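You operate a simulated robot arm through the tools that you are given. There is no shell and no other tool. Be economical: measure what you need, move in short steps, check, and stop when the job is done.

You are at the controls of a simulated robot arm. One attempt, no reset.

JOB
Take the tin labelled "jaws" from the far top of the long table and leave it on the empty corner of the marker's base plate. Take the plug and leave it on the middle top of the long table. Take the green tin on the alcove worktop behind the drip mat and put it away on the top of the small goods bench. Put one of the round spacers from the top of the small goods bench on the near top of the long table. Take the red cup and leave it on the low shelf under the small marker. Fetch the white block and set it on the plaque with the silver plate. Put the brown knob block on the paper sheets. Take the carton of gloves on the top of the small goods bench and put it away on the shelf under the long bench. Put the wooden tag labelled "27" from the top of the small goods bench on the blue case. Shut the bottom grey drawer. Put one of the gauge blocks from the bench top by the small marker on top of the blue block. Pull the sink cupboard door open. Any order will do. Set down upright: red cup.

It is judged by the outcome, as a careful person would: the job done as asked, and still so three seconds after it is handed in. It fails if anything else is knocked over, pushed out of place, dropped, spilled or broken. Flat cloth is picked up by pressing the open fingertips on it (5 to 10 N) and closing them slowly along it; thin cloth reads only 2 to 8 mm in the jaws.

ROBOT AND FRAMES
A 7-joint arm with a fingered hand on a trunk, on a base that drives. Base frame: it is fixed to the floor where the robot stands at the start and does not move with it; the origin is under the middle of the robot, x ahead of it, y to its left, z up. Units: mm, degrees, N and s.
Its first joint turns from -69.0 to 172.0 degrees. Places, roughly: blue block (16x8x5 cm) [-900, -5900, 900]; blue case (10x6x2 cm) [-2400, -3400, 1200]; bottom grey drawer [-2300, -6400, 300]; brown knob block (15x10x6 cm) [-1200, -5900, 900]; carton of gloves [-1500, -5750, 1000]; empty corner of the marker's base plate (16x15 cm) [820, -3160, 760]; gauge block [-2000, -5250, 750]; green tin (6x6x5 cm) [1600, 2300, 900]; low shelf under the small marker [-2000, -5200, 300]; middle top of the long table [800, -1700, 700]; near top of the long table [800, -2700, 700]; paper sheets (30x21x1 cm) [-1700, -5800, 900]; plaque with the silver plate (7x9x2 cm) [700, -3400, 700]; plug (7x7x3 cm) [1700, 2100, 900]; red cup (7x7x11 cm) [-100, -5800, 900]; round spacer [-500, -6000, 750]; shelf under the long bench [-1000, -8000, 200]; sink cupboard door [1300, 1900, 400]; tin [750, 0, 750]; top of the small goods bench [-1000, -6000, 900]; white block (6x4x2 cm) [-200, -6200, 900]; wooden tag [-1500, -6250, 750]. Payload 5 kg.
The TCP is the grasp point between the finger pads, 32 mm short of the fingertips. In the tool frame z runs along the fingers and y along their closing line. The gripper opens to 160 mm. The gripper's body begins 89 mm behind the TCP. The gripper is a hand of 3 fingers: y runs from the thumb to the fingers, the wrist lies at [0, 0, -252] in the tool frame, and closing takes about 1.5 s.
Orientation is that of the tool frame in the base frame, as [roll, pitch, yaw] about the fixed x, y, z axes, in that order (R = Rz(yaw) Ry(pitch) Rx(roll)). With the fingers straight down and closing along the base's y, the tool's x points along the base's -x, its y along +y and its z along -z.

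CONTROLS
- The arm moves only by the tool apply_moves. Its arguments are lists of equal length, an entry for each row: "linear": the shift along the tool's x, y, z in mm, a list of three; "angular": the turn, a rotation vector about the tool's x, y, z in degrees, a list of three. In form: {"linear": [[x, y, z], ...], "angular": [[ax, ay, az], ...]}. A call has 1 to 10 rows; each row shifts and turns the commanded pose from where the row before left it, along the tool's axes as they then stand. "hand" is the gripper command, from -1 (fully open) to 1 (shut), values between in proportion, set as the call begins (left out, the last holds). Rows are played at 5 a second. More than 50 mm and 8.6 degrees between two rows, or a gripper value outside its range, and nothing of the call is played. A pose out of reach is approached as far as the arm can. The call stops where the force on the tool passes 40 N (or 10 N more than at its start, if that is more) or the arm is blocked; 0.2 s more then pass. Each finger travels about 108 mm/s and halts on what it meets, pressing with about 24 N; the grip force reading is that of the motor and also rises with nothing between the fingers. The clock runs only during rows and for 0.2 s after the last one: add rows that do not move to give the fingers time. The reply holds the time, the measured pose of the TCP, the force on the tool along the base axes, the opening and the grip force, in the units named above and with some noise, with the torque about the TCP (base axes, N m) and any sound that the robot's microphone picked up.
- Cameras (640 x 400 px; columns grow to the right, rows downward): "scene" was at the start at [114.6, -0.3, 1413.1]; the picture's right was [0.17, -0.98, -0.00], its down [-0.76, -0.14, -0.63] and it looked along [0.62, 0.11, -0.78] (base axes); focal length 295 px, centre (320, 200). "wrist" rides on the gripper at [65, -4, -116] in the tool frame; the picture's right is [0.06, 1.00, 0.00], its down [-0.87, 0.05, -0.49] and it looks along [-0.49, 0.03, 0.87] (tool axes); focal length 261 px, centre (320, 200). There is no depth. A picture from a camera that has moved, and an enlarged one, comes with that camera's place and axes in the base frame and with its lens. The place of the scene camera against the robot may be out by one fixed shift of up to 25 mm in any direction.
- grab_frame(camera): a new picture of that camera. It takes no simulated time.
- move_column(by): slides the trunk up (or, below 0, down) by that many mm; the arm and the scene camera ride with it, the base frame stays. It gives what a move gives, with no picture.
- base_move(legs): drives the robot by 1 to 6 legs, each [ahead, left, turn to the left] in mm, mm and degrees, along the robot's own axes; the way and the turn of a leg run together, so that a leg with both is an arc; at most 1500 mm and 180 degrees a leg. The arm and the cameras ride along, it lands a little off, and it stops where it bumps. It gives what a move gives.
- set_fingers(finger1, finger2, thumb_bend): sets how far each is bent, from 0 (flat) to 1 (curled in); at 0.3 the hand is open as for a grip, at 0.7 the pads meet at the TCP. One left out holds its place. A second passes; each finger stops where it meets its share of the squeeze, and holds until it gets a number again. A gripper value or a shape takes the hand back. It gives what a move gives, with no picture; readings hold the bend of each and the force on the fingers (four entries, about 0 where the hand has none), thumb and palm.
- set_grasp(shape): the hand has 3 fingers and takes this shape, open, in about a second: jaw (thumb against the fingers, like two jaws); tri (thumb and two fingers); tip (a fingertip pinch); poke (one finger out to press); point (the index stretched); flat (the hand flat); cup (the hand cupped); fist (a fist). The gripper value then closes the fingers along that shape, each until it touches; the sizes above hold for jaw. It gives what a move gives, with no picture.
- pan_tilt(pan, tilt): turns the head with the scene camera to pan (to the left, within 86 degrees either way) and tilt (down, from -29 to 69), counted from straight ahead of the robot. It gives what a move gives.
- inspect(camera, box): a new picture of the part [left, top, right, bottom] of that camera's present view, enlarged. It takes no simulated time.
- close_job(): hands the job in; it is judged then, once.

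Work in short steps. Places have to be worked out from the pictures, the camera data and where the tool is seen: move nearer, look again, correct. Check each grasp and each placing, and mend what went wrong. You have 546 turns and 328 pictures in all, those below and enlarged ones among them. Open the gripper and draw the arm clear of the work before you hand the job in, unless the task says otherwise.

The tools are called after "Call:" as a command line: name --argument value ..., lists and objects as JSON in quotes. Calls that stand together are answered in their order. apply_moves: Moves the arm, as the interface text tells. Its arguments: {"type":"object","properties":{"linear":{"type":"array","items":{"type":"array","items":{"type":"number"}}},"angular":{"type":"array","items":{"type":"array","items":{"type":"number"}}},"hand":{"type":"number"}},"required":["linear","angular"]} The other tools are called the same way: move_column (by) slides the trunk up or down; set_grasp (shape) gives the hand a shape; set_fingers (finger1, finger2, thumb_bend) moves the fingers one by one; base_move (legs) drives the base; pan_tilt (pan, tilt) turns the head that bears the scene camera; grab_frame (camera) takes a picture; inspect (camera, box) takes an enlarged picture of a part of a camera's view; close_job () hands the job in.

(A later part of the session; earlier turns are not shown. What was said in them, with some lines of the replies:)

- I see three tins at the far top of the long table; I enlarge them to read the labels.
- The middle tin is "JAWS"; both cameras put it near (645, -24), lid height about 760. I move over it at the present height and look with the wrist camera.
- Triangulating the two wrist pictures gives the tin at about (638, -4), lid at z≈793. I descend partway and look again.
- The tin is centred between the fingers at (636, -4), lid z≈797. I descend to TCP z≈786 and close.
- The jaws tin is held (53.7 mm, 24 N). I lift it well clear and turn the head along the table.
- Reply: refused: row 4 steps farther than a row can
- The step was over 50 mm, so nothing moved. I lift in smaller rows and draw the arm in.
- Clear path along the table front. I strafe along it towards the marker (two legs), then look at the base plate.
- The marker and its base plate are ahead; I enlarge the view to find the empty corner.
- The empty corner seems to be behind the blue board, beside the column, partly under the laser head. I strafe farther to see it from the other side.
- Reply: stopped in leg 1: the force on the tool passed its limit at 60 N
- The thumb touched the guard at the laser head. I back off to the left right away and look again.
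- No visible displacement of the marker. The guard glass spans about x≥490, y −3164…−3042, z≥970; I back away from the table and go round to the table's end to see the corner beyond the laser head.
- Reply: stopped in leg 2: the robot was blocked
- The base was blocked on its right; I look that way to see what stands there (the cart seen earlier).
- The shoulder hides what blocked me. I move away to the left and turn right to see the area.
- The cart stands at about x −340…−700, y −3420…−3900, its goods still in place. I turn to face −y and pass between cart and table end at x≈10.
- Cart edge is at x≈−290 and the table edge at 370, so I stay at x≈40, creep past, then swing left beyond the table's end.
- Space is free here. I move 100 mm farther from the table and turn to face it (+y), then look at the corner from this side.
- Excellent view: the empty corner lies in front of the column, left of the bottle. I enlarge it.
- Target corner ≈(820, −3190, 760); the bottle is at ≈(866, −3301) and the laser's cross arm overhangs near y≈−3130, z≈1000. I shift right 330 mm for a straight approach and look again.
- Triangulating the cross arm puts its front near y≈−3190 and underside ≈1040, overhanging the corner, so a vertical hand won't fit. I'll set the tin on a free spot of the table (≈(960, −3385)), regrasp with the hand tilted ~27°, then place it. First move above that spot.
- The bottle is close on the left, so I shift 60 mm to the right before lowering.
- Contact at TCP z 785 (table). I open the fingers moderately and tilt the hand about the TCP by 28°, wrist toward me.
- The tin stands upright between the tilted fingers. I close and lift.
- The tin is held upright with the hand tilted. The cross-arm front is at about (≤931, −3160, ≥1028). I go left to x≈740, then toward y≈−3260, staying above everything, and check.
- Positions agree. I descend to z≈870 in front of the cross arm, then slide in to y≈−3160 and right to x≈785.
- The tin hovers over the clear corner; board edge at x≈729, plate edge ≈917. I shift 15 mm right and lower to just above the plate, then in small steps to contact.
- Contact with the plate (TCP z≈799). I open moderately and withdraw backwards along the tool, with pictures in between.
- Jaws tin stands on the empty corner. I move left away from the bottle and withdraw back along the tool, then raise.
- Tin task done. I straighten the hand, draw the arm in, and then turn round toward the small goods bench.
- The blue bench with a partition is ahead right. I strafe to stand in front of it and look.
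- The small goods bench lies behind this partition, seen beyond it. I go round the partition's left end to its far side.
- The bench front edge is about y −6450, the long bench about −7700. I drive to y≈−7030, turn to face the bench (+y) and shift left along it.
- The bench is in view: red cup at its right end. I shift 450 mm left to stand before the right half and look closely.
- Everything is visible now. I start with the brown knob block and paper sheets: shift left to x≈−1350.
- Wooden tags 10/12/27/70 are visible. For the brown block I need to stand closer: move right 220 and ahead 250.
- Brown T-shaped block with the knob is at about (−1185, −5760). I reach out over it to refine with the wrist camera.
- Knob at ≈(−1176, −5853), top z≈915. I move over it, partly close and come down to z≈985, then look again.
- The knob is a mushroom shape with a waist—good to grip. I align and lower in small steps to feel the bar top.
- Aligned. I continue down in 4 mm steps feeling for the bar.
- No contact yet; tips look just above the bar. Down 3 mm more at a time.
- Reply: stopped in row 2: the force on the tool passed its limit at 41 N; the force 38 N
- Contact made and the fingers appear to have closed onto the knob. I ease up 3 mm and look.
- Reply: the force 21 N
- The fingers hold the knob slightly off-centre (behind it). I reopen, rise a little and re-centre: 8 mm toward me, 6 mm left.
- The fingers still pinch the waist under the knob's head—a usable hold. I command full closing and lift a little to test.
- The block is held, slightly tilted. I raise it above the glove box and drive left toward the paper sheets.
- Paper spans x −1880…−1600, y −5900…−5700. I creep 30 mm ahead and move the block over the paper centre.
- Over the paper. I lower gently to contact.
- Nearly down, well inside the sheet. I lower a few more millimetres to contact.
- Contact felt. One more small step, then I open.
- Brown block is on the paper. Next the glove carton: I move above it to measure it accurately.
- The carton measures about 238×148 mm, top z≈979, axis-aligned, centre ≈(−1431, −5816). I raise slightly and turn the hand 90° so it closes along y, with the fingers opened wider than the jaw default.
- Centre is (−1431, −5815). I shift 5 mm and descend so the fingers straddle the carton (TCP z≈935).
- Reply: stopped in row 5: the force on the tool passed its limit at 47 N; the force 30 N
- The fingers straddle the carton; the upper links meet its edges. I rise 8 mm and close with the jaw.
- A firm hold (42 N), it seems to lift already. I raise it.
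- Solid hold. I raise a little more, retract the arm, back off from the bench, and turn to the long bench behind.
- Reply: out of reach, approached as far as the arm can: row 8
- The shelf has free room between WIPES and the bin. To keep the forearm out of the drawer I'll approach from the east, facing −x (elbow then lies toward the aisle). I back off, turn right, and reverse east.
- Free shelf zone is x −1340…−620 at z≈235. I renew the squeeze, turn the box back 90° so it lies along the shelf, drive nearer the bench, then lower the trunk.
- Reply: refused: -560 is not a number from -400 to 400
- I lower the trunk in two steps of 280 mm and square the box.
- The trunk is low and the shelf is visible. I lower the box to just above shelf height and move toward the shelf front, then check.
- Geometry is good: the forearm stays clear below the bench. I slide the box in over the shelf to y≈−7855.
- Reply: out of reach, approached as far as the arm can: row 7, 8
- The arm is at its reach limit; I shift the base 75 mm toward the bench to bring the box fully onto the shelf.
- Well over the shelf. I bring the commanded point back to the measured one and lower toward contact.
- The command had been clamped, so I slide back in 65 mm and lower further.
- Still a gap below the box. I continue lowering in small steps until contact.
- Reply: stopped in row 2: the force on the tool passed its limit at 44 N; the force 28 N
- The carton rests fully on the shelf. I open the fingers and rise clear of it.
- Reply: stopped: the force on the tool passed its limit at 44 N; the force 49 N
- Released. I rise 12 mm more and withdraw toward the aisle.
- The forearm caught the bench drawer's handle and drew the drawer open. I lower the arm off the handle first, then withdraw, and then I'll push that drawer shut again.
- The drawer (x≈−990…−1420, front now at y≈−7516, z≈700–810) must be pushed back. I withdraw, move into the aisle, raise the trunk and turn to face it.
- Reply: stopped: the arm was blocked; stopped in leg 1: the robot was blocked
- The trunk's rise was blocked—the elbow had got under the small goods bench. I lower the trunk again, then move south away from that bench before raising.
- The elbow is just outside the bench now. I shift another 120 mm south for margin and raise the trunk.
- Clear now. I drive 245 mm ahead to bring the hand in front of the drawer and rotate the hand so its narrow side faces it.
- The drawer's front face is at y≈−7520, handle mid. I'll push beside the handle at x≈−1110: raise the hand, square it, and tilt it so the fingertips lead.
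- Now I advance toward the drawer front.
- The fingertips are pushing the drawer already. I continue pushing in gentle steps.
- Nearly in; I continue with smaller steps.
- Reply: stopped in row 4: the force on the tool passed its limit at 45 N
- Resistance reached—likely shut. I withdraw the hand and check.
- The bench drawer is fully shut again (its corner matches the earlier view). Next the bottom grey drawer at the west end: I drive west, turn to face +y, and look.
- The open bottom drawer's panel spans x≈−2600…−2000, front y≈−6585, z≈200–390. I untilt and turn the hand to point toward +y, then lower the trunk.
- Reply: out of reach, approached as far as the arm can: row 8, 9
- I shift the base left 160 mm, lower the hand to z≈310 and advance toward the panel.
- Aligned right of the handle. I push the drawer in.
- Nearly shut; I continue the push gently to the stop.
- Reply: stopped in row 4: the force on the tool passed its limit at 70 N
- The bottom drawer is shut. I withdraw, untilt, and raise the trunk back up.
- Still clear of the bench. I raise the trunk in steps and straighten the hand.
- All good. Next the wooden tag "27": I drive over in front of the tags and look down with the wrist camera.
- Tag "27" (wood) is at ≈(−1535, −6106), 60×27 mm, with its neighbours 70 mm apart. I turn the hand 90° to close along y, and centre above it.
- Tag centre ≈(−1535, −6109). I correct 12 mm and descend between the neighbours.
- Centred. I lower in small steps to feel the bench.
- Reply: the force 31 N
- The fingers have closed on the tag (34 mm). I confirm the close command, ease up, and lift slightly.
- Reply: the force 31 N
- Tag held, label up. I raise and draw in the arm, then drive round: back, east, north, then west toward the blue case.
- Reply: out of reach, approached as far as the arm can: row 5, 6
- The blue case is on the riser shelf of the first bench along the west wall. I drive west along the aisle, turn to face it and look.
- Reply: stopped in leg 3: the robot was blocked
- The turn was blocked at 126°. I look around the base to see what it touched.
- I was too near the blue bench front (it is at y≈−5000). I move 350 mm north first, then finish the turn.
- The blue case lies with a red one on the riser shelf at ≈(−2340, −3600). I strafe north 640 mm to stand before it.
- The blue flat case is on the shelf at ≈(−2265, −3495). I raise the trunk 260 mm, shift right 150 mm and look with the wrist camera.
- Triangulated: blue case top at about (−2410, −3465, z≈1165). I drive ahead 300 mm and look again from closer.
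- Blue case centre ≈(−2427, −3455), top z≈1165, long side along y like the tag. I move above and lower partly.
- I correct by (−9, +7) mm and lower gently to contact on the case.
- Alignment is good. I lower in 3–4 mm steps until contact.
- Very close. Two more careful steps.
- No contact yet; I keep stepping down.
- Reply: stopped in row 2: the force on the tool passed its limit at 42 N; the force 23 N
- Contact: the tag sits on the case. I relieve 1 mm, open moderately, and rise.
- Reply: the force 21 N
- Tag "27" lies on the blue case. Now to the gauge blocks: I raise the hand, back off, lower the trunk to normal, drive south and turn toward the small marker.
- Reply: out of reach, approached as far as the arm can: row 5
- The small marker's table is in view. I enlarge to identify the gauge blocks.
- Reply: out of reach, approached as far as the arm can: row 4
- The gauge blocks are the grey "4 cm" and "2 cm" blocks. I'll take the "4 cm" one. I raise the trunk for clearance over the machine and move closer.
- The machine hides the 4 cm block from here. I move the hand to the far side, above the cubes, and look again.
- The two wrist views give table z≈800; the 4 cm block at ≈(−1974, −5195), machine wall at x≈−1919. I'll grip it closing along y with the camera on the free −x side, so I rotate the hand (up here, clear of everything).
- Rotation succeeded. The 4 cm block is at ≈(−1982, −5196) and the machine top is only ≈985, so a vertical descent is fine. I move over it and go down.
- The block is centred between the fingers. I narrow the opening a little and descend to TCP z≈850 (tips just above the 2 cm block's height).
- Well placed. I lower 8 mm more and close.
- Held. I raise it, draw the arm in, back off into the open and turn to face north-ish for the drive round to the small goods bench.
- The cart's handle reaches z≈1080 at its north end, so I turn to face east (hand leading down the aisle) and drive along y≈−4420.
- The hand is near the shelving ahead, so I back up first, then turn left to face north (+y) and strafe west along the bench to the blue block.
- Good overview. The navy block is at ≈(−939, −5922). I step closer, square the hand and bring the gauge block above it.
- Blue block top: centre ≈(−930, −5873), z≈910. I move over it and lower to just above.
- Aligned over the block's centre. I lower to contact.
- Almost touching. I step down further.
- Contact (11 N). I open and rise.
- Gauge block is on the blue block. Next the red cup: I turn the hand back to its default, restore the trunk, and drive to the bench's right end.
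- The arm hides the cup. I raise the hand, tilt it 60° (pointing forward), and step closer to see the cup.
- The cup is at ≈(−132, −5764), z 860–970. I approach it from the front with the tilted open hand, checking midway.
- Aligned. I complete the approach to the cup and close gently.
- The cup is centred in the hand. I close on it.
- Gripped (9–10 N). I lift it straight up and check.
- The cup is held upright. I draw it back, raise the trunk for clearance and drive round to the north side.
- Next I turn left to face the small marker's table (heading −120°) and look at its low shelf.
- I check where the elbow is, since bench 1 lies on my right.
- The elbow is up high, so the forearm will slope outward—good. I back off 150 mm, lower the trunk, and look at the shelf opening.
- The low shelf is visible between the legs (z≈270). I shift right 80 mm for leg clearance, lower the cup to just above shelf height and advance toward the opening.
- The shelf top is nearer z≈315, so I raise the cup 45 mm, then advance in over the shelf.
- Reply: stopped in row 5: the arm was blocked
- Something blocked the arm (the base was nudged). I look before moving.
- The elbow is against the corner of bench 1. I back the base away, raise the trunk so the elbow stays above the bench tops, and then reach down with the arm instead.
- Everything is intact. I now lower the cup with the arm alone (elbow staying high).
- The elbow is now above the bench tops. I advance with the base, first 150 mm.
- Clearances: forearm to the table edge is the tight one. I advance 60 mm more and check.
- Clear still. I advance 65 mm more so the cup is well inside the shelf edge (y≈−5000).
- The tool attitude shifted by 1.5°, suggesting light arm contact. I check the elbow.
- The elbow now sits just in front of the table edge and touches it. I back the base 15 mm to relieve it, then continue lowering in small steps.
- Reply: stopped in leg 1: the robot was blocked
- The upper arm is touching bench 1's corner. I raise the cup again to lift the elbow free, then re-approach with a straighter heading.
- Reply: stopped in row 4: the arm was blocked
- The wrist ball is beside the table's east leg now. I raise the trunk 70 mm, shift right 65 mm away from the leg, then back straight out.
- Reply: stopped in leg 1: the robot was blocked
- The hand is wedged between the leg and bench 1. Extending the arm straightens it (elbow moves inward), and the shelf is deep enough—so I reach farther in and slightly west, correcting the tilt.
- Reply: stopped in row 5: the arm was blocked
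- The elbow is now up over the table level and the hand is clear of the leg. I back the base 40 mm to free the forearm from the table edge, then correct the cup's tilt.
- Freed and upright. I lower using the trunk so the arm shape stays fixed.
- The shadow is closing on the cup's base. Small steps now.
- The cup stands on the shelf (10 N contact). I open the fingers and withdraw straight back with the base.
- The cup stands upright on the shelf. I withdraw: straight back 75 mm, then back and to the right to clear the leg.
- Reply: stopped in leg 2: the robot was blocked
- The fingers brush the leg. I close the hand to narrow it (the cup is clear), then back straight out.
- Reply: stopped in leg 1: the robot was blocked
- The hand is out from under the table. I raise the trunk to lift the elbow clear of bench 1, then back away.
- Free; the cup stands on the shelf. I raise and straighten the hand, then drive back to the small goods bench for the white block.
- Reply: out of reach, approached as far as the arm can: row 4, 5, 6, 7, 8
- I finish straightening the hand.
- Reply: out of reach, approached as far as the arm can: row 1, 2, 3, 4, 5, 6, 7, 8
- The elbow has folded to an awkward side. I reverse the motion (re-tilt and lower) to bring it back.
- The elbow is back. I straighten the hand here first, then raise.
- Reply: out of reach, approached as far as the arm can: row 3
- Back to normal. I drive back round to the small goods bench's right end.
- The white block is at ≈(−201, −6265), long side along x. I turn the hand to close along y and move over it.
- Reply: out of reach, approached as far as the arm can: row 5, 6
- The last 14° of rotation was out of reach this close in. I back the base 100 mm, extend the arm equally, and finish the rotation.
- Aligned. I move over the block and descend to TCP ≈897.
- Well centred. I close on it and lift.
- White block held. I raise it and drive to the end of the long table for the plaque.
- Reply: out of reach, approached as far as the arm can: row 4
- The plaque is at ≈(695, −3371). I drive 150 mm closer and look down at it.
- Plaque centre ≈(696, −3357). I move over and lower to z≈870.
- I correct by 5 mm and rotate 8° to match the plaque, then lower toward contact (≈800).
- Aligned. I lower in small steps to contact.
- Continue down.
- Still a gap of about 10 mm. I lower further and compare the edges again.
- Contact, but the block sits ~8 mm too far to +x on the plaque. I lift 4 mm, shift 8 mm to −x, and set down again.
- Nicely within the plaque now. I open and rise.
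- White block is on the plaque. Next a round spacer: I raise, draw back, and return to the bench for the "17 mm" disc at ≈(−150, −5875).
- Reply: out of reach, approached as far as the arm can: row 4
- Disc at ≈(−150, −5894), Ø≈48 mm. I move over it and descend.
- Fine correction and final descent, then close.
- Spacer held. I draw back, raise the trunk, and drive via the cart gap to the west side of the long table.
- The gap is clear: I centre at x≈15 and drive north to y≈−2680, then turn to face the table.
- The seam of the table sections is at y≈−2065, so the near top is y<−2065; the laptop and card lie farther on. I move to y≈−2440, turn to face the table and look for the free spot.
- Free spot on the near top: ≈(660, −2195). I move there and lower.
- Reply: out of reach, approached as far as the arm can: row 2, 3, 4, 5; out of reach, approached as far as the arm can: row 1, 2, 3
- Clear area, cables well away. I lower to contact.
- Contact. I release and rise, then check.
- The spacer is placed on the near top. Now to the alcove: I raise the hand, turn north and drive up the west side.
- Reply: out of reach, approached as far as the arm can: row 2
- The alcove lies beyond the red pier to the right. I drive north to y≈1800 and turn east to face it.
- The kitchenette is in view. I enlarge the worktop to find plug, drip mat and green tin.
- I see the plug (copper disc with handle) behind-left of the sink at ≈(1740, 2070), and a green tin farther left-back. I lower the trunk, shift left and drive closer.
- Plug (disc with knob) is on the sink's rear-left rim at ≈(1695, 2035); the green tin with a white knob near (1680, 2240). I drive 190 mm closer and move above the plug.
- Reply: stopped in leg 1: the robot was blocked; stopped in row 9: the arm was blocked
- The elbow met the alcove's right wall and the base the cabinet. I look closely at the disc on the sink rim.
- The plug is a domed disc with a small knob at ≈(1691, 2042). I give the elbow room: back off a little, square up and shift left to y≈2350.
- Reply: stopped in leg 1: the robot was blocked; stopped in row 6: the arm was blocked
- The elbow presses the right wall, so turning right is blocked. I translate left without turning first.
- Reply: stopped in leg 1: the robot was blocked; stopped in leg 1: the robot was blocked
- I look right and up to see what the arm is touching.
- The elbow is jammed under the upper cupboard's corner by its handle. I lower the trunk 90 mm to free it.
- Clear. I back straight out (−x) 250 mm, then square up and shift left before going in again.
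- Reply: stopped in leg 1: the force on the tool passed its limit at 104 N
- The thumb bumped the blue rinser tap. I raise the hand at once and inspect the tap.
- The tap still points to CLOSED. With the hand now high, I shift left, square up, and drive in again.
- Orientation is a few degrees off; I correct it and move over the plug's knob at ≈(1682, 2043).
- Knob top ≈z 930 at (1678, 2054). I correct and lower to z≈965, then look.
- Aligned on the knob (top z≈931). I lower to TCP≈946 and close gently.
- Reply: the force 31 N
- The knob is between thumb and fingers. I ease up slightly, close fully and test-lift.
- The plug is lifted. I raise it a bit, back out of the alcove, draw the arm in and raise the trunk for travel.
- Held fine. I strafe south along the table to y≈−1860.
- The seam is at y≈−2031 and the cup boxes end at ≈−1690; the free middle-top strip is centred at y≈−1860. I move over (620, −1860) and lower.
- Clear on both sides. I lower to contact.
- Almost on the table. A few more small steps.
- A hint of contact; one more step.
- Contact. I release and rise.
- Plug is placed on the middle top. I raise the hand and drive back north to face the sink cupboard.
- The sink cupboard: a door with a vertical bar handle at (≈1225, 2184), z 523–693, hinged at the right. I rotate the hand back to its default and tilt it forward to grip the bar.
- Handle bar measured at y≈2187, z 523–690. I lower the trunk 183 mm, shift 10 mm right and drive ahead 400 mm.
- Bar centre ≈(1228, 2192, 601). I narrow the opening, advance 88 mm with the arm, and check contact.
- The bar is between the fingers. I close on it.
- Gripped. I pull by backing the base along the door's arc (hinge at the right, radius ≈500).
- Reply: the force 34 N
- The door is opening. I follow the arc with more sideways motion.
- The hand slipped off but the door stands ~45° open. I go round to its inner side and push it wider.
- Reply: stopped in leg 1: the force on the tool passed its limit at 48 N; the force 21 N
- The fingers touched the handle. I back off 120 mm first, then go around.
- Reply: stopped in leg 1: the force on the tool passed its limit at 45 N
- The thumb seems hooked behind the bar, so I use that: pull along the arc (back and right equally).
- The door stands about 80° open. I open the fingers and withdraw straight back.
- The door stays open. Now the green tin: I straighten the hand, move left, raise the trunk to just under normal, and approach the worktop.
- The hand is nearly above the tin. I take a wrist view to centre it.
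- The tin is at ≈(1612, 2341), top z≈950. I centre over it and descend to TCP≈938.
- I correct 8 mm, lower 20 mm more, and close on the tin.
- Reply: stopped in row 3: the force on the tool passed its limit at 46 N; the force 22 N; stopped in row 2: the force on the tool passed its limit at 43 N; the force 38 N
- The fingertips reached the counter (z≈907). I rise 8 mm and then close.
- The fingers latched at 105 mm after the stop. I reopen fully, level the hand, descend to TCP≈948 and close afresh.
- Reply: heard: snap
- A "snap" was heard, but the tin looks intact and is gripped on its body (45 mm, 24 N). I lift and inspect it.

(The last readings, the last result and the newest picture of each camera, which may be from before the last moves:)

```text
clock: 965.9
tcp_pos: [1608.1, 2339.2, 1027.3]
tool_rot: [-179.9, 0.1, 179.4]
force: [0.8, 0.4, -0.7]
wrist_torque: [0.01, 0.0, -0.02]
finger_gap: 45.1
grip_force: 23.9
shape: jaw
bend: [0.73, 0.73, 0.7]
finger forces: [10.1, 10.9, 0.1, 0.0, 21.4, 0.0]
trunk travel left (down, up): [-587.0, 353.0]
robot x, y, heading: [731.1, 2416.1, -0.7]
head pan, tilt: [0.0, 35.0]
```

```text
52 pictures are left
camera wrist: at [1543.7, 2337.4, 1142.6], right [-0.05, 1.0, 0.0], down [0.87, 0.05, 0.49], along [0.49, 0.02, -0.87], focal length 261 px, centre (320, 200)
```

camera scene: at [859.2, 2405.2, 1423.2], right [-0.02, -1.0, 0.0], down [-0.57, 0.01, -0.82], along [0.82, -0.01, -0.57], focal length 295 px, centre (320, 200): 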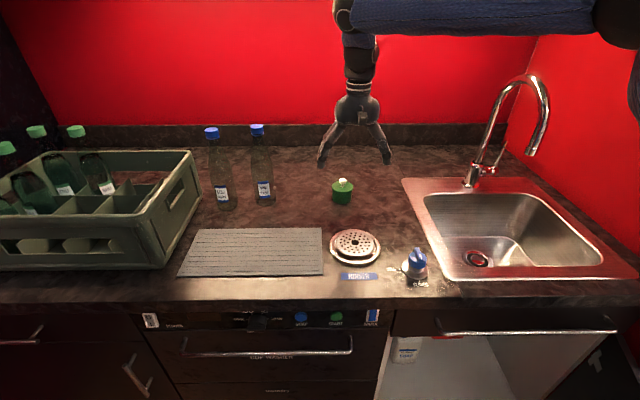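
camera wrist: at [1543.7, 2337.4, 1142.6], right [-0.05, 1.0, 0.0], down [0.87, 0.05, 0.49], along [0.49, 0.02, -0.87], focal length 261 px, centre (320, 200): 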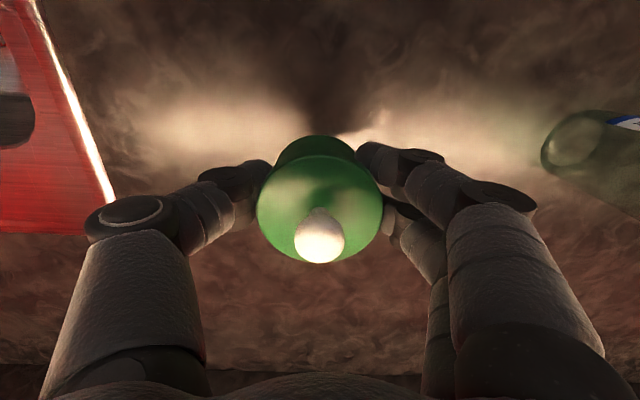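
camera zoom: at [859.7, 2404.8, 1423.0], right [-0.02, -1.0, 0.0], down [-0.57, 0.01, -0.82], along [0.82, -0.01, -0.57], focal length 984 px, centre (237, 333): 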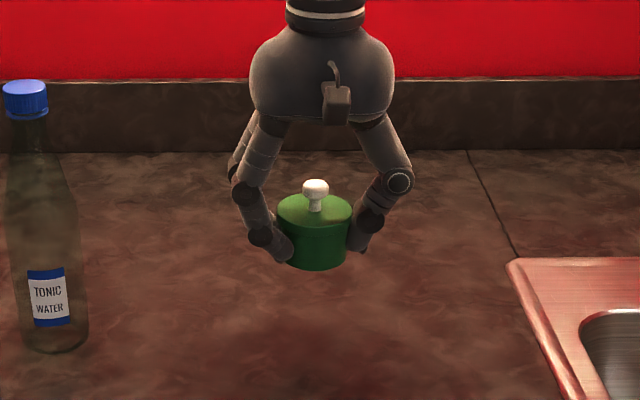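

The tin is intact and held. I back out of the alcove, draw the arm in, raise the trunk and turn south.

Call:
base_move --legs '[[-400, 0, 0], [-360, 0, 0]]'

Call:
apply_moves --linear '[[45, 10, 0], [45, 15, 0], [40, 20, 0], [35, 20, 0], [0, 0, 0]]' --angular '[[0, 0, 0], [0, 0, 0], [0, 0, 0], [0, 0, 0], [0, 0, 0]]'

Call:
move_column --by 150

Call:
base_move --legs '[[0, 0, -89], [1400, 0, 0], [1400, 0, 0]]'

Call:
pan_tilt --pan 0 --tilt 30

Call:
grab_frame --camera "scene"

```text
clock: 970.4
tcp_pos: [837.4, 2351.9, 1027.5]
tool_rot: [-179.9, 0.1, 179.3]
force: [-0.9, 0.5, -1.3]
wrist_torque: [-0.01, -0.02, 0.03]
finger_gap: 45.4
grip_force: 23.7
shape: jaw
bend: [0.73, 0.73, 0.7]
finger forces: [10.2, 11.0, 0.1, 0.1, 21.4, 0.0]
trunk travel left (down, up): [-587.0, 353.0]
robot x, y, heading: [-38.5, 2430.9, -1.0]
head pan, tilt: [0.0, 35.0]
```

```text
clock: 971.6
tcp_pos: [674.6, 2418.8, 1026.2]
tool_rot: [-179.8, 0.1, 179.3]
force: [-0.2, -0.6, -2.1]
wrist_torque: [0.01, 0.02, 0.02]
finger_gap: 45.2
grip_force: 24.1
shape: jaw
bend: [0.73, 0.73, 0.7]
finger forces: [10.4, 11.1, 0.0, 0.0, 21.4, 0.0]
trunk travel left (down, up): [-587.0, 353.0]
robot x, y, heading: [-39.9, 2435.4, -0.8]
head pan, tilt: [0.0, 35.0]
```

```text
clock: 973.3
tcp_pos: [674.9, 2419.8, 1175.7]
tool_rot: [-180.0, 0.0, 179.3]
force: [1.3, -0.4, -0.8]
wrist_torque: [-0.02, 0.01, 0.02]
finger_gap: 45.1
grip_force: 23.9
shape: jaw
bend: [0.73, 0.73, 0.7]
finger forces: [10.3, 11.1, 0.0, 0.0, 21.5, 0.1]
trunk travel left (down, up): [-737.0, 203.0]
robot x, y, heading: [-38.4, 2435.1, -0.8]
head pan, tilt: [0.0, 35.0]
```

```text
clock: 990.6
tcp_pos: [-28.2, -1077.1, 1175.0]
tool_rot: [-179.9, 0.0, 90.5]
force: [1.1, 0.5, -1.1]
wrist_torque: [0.0, 0.03, -0.01]
finger_gap: 45.0
grip_force: 24.0
shape: jaw
bend: [0.73, 0.73, 0.7]
finger forces: [10.2, 11.0, 0.0, 0.0, 21.3, 0.1]
trunk travel left (down, up): [-737.0, 203.0]
robot x, y, heading: [-28.2, -362.7, -90.0]
head pan, tilt: [0.0, 35.0]
```

```text
clock: 991.3
tcp_pos: [-27.2, -1077.5, 1176.2]
tool_rot: [-180.0, 0.0, 90.5]
force: [0.0, -0.7, -1.8]
wrist_torque: [0.0, 0.01, 0.01]
finger_gap: 44.9
grip_force: 23.7
shape: jaw
bend: [0.73, 0.73, 0.7]
finger forces: [10.2, 11.2, 0.0, 0.0, 21.3, 0.0]
trunk travel left (down, up): [-737.0, 203.0]
robot x, y, heading: [-27.6, -362.8, -89.7]
head pan, tilt: [0.0, 30.0]
```

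```text
51 pictures are left
camera scene: at [-37.2, -517.6, 1580.8], right [-1.0, 0.0, 0.0], down [0.0, 0.5, -0.87], along [0.0, -0.87, -0.5], focal length 295 px, centre (320, 200)
```

scene: 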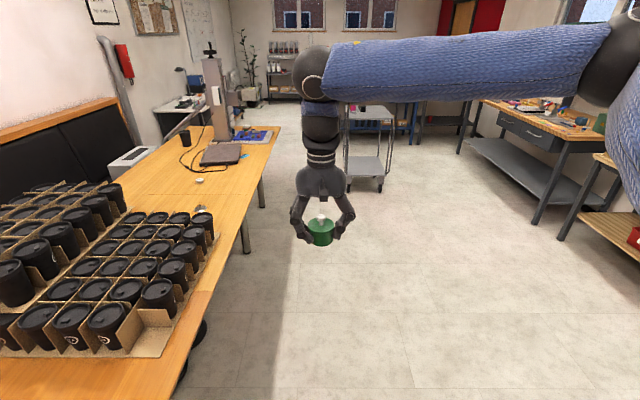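

Clear path. I continue south through the gap and round to the small goods bench.

Call:
base_move --legs '[[1350, 38, -0.3], [1350, 0, 0], [1350, 0, 0], [0, 740, 0]]'

Call:
base_move --legs '[[1000, 0, 0], [950, 0, 0], [0, 0, 90], [0, 0, 90], [-500, 0, 0], [0, 850, 0]]'

Call:
pan_tilt --pan 0 --tilt 42

Call:
grab_frame --camera "scene"

```text
clock: 1014.2
tcp_pos: [731.7, -5099.7, 1177.1]
tool_rot: [-179.9, 0.0, 90.2]
force: [-0.2, 0.3, -1.2]
wrist_torque: [0.01, 0.02, 0.03]
finger_gap: 44.9
grip_force: 23.7
shape: jaw
bend: [0.73, 0.73, 0.7]
finger forces: [10.3, 11.1, 0.0, 0.0, 21.3, 0.1]
trunk travel left (down, up): [-737.0, 203.0]
robot x, y, heading: [735.7, -4387.4, -90.2]
head pan, tilt: [0.0, 30.0]
```

```text
clock: 1038.3
tcp_pos: [-101.3, -6094.6, 1174.8]
tool_rot: [-180.0, 0.0, -92.3]
force: [-0.6, 1.3, -1.1]
wrist_torque: [-0.05, -0.01, 0.01]
finger_gap: 44.7
grip_force: 24.2
shape: jaw
bend: [0.73, 0.73, 0.7]
finger forces: [9.7, 11.4, 0.0, 0.0, 21.2, 0.1]
trunk travel left (down, up): [-737.0, 203.0]
robot x, y, heading: [-134.3, -6809.7, 87.1]
head pan, tilt: [0.0, 30.0]
```

```text
clock: 1039.0
tcp_pos: [-101.2, -6095.8, 1174.8]
tool_rot: [-179.8, 0.0, -92.4]
force: [-0.4, -0.3, -1.3]
wrist_torque: [0.0, 0.01, 0.01]
finger_gap: 44.6
grip_force: 24.3
shape: jaw
bend: [0.73, 0.73, 0.7]
finger forces: [9.7, 11.4, 0.0, 0.1, 21.1, 0.1]
trunk travel left (down, up): [-737.0, 203.0]
robot x, y, heading: [-136.7, -6811.4, 87.6]
head pan, tilt: [0.0, 42.0]
```

```text
50 pictures are left
camera scene: at [-141.9, -6687.4, 1562.6], right [1.0, -0.05, 0.0], down [-0.03, -0.67, -0.74], along [0.04, 0.74, -0.67], focal length 295 px, centre (320, 200)
```

scene: 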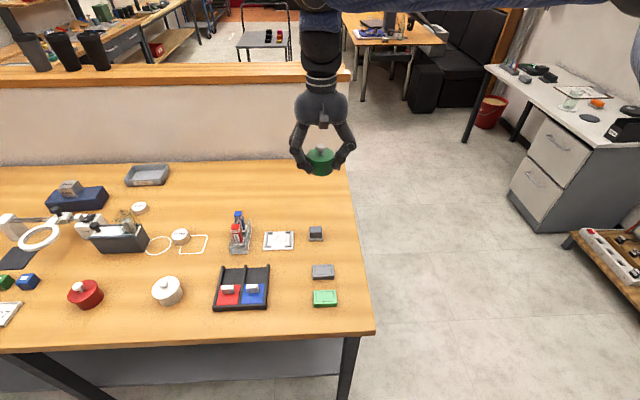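

There is free room at the bench's right rear (≈(−170, −5910)), where the cup and disc stood. I move there and lower.

Call:
base_move --legs '[[115, 0, 2.5]]'

Call:
apply_moves --linear '[[-35, 25, 0], [-35, 20, 0], [0, 0, 45], [0, 0, 45], [0, 0, 45], [0, 0, 45], [0, 0, 40], [0, 0, 0]]' --angular '[[0, 0, 0], [0, 0, 0], [0, 0, 0], [0, 0, 0], [0, 0, 0], [0, 0, 0], [0, 0, 0], [0, 0, 0]]'

Call:
grab_frame --camera "scene"

Call:
grab_frame --camera "wrist"

```text
clock: 1040.3
tcp_pos: [-130.2, -5978.1, 1175.5]
tool_rot: [-179.9, 0.0, -89.9]
force: [-0.8, -0.5, -2.5]
wrist_torque: [-0.04, 0.0, 0.0]
finger_gap: 44.6
grip_force: 24.1
shape: jaw
bend: [0.73, 0.73, 0.7]
finger forces: [9.8, 11.4, 0.1, 0.1, 21.2, 0.0]
trunk travel left (down, up): [-737.0, 203.0]
robot x, y, heading: [-133.2, -6695.1, 89.9]
head pan, tilt: [0.0, 42.0]
```

```text
clock: 1042.1
tcp_pos: [-174.9, -5910.3, 954.9]
tool_rot: [-180.0, 0.0, -89.9]
force: [0.1, -0.2, -1.3]
wrist_torque: [0.03, 0.03, -0.01]
finger_gap: 44.5
grip_force: 23.8
shape: jaw
bend: [0.73, 0.73, 0.7]
finger forces: [9.7, 11.4, 0.0, 0.0, 21.0, 0.1]
trunk travel left (down, up): [-737.0, 203.0]
robot x, y, heading: [-136.2, -6689.1, 89.9]
head pan, tilt: [0.0, 42.0]
```

```text
49 pictures are left
camera scene: at [-145.4, -6572.7, 1562.7], right [1.0, 0.0, 0.0], down [0.0, -0.67, -0.74], along [0.0, 0.74, -0.67], focal length 295 px, centre (320, 200)
```

scene: 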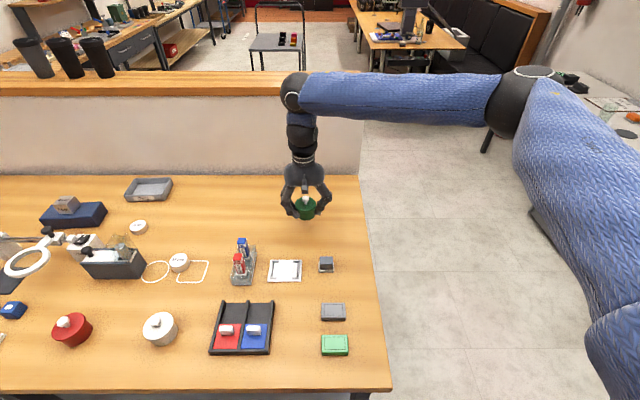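

```text
48 pictures are left
camera wrist: at [-170.7, -5975.7, 1071.2], right [-1.0, -0.06, 0.0], down [-0.06, 0.87, 0.49], along [-0.03, 0.49, -0.87], focal length 261 px, centre (320, 200)
```

wrist: 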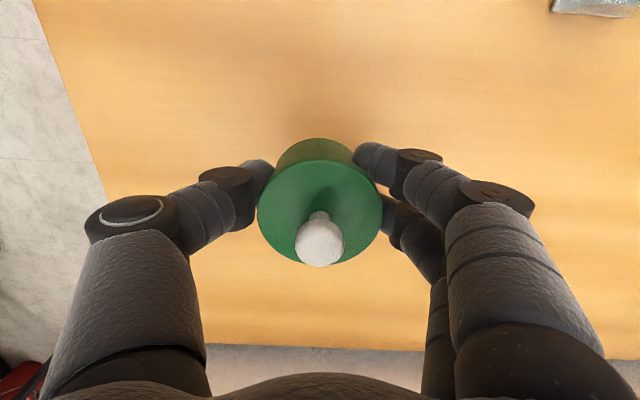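

Clear bench below. I lower to contact in small steps.

Call:
apply_moves --linear '[[0, 0, 25], [0, 0, 12], [0, 0, 5], [0, 0, 3], [0, 0, 0]]' --angular '[[0, 0, 0], [0, 0, 0], [0, 0, 0], [0, 0, 0], [0, 0, 0]]'

Call:
apply_moves --linear '[[0, 0, 3], [0, 0, 0]]' --angular '[[0, 0, 0], [0, 0, 0]]'

Call:
apply_moves --linear '[[0, 0, 3], [0, 0, 0]]' --angular '[[0, 0, 0], [0, 0, 0]]'

```text
clock: 1043.3
tcp_pos: [-174.5, -5908.8, 910.0]
tool_rot: [-179.9, -0.1, -89.9]
force: [0.0, 0.3, -1.4]
wrist_torque: [-0.02, -0.01, -0.01]
finger_gap: 44.7
grip_force: 24.0
shape: jaw
bend: [0.73, 0.73, 0.7]
finger forces: [9.8, 11.4, 0.0, 0.1, 21.1, 0.1]
trunk travel left (down, up): [-737.0, 203.0]
robot x, y, heading: [-131.9, -6689.6, 89.9]
head pan, tilt: [0.0, 42.0]
```

```text
clock: 1043.9
tcp_pos: [-174.1, -5909.1, 907.9]
tool_rot: [-179.8, 0.0, -89.9]
force: [-0.3, -0.6, -0.3]
wrist_torque: [0.01, 0.02, 0.01]
finger_gap: 44.5
grip_force: 23.8
shape: jaw
bend: [0.73, 0.73, 0.7]
finger forces: [9.8, 11.4, 0.0, 0.0, 21.1, 0.1]
trunk travel left (down, up): [-737.0, 203.0]
robot x, y, heading: [-134.4, -6692.8, 89.5]
head pan, tilt: [0.0, 42.0]
```

```text
clock: 1044.5
tcp_pos: [-175.5, -5908.3, 905.2]
tool_rot: [-179.9, 0.1, -89.9]
force: [-0.6, 0.0, -0.9]
wrist_torque: [0.04, -0.02, -0.01]
finger_gap: 44.3
grip_force: 24.1
shape: jaw
bend: [0.73, 0.73, 0.7]
finger forces: [9.7, 11.4, 0.1, 0.1, 21.2, 0.0]
trunk travel left (down, up): [-737.0, 203.0]
robot x, y, heading: [-136.1, -6693.8, 89.7]
head pan, tilt: [0.0, 42.0]
```

Continuing down gently.

Call:
apply_moves --linear '[[0, 0, 3], [0, 0, 0]]' --angular '[[0, 0, 0], [0, 0, 0]]'

Call:
apply_moves --linear '[[0, 0, 3], [0, 0, 0]]' --angular '[[0, 0, 0], [0, 0, 0]]'

```text
clock: 1045.1
tcp_pos: [-175.3, -5907.2, 901.1]
tool_rot: [-179.8, -0.1, -89.9]
force: [0.1, 0.0, -2.0]
wrist_torque: [0.02, -0.01, 0.0]
finger_gap: 44.8
grip_force: 23.5
shape: jaw
bend: [0.73, 0.73, 0.7]
finger forces: [9.8, 11.4, 0.0, 0.1, 21.1, 0.0]
trunk travel left (down, up): [-737.0, 203.0]
robot x, y, heading: [-134.1, -6691.1, 89.9]
head pan, tilt: [0.0, 42.0]
```

```text
clock: 1045.7
tcp_pos: [-173.9, -5909.8, 898.1]
tool_rot: [-179.9, 0.0, -90.0]
force: [0.4, -0.3, 4.8]
wrist_torque: [0.02, 0.0, -0.02]
finger_gap: 44.3
grip_force: 24.4
shape: jaw
bend: [0.73, 0.73, 0.7]
finger forces: [10.3, 12.2, 0.0, 0.1, 22.1, 0.1]
trunk travel left (down, up): [-737.0, 203.0]
robot x, y, heading: [-134.4, -6691.9, 90.0]
head pan, tilt: [0.0, 42.0]
```

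Contact. I open and rise.

Call:
apply_moves --linear '[[0, 0, 0], [0, 0, 0], [0, 0, 0], [0, 0, 0], [0, 0, -20], [0, 0, -45], [0, 0, -45], [0, 0, -45], [0, 0, -45], [0, 0, 0]]' --angular '[[0, 0, 0], [0, 0, 0], [0, 0, 0], [0, 0, 0], [0, 0, 0], [0, 0, 0], [0, 0, 0], [0, 0, 0], [0, 0, 0], [0, 0, 0]]' --hand -0.3

Call:
grab_frame --camera "scene"

```text
clock: 1047.9
tcp_pos: [-174.9, -5907.8, 1099.3]
tool_rot: [-179.8, 0.0, -89.9]
force: [-0.1, -0.4, -0.3]
wrist_torque: [-0.04, -0.02, 0.0]
finger_gap: 103.8
grip_force: 0.1
shape: jaw
bend: [0.7, 0.7, 0.67]
finger forces: [0.0, 0.0, 0.0, 0.0, 0.0, 0.1]
trunk travel left (down, up): [-737.0, 203.0]
robot x, y, heading: [-137.6, -6692.9, 89.9]
head pan, tilt: [0.0, 42.0]
heard: snap
```

```text
47 pictures are left
camera scene: at [-144.9, -6570.6, 1562.4], right [1.0, 0.0, 0.0], down [0.0, -0.67, -0.74], along [0.0, 0.74, -0.67], focal length 295 px, centre (320, 200)
```

scene: 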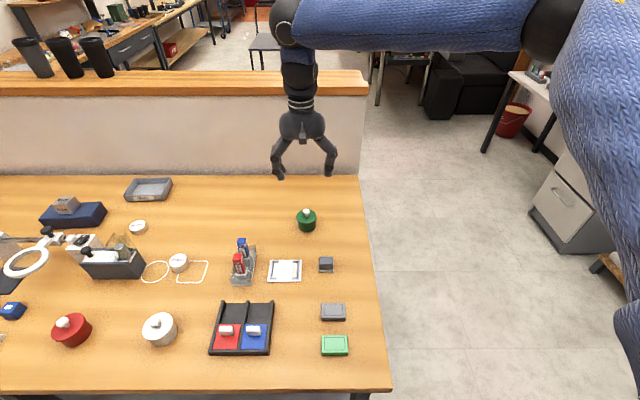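

The green tin stands on the bench (the "snap" was just its wall springing). I retract the arm clear of the bench and take a final look along it.

Call:
apply_moves --linear '[[45, 0, -20], [45, 0, 0], [45, 0, 0], [0, 0, 0]]' --angular '[[0, 0, 0], [0, 0, 0], [0, 0, 0], [0, 0, 0]]' --hand -1

Call:
base_move --legs '[[-330, 0, 0]]'

Call:
pan_tilt --pan 45 --tilt 28

Call:
grab_frame --camera "scene"

```text
clock: 1048.9
tcp_pos: [-175.3, -6043.7, 1118.8]
tool_rot: [-179.9, -0.1, -89.9]
force: [-0.1, 0.2, -0.3]
wrist_torque: [-0.04, -0.02, -0.02]
finger_gap: 159.7
grip_force: 0.0
shape: jaw
bend: [0.3, 0.3, 0.3]
finger forces: [0.0, 0.1, 0.1, 0.1, 0.0, 0.0]
trunk travel left (down, up): [-737.0, 203.0]
robot x, y, heading: [-137.4, -6691.3, 89.7]
head pan, tilt: [0.0, 42.0]
```

```text
clock: 1051.0
tcp_pos: [-178.3, -6373.0, 1120.0]
tool_rot: [-179.9, 0.1, -89.6]
force: [0.1, 0.0, -0.3]
wrist_torque: [0.01, -0.01, -0.05]
finger_gap: 159.5
grip_force: 0.1
shape: jaw
bend: [0.3, 0.3, 0.3]
finger forces: [0.1, 0.1, 0.0, 0.0, 0.0, 0.1]
trunk travel left (down, up): [-737.0, 203.0]
robot x, y, heading: [-134.2, -7014.7, 89.9]
head pan, tilt: [0.0, 42.0]
```

```text
clock: 1052.2
tcp_pos: [-178.7, -6372.4, 1119.0]
tool_rot: [-179.9, 0.0, -89.7]
force: [0.1, 0.1, -0.8]
wrist_torque: [-0.02, 0.0, 0.01]
finger_gap: 159.8
grip_force: 0.2
shape: jaw
bend: [0.3, 0.3, 0.3]
finger forces: [0.1, 0.1, 0.0, 0.1, 0.0, 0.0]
trunk travel left (down, up): [-737.0, 203.0]
robot x, y, heading: [-134.9, -7019.6, 89.9]
head pan, tilt: [45.0, 28.0]
```

```text
46 pictures are left
camera scene: at [-210.7, -6917.8, 1584.0], right [0.71, 0.71, 0.0], down [0.33, -0.33, -0.88], along [-0.62, 0.62, -0.47], focal length 295 px, centre (320, 200)
```

scene: 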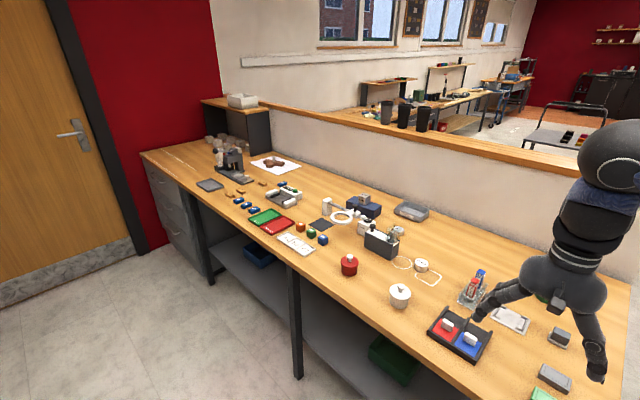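

Everything on the bench is in place (brown block on the paper, gauge block on the blue block, tin set down, drawer shut), the gripper is open and the arm is clear. I hand the job in.

Call:
close_job

```text
The job is handed in.
```

All twelve tasks are done and the job is handed in, but there were several bumps on the way and a few final states I did not re-check at the end.

- **Drawer under the long bench:** my forearm pulled it open by accident and I pushed it shut again. By measurement it matched its earlier position.
- **Rinser tap:** my thumb hit it with about 104 N. It still pointed to CLOSED afterwards.
- **Other contact:** the hand or arm also touched the laser marker's guard, the cart, the corner of the bench with the blue case, the undersides and legs of two benches, and an upper cupboard. Nothing I could see moved.
- **Green tin:** a "snap" was heard when I gripped it and again on release. It looks whole and stands upright.
- **White block on the plaque:** it may overhang the left edge by about 3 mm.
- **Not re-checked at the end:** the sink door was last seen open at roughly 65–75°, and the red cup was last seen upright on its shelf.
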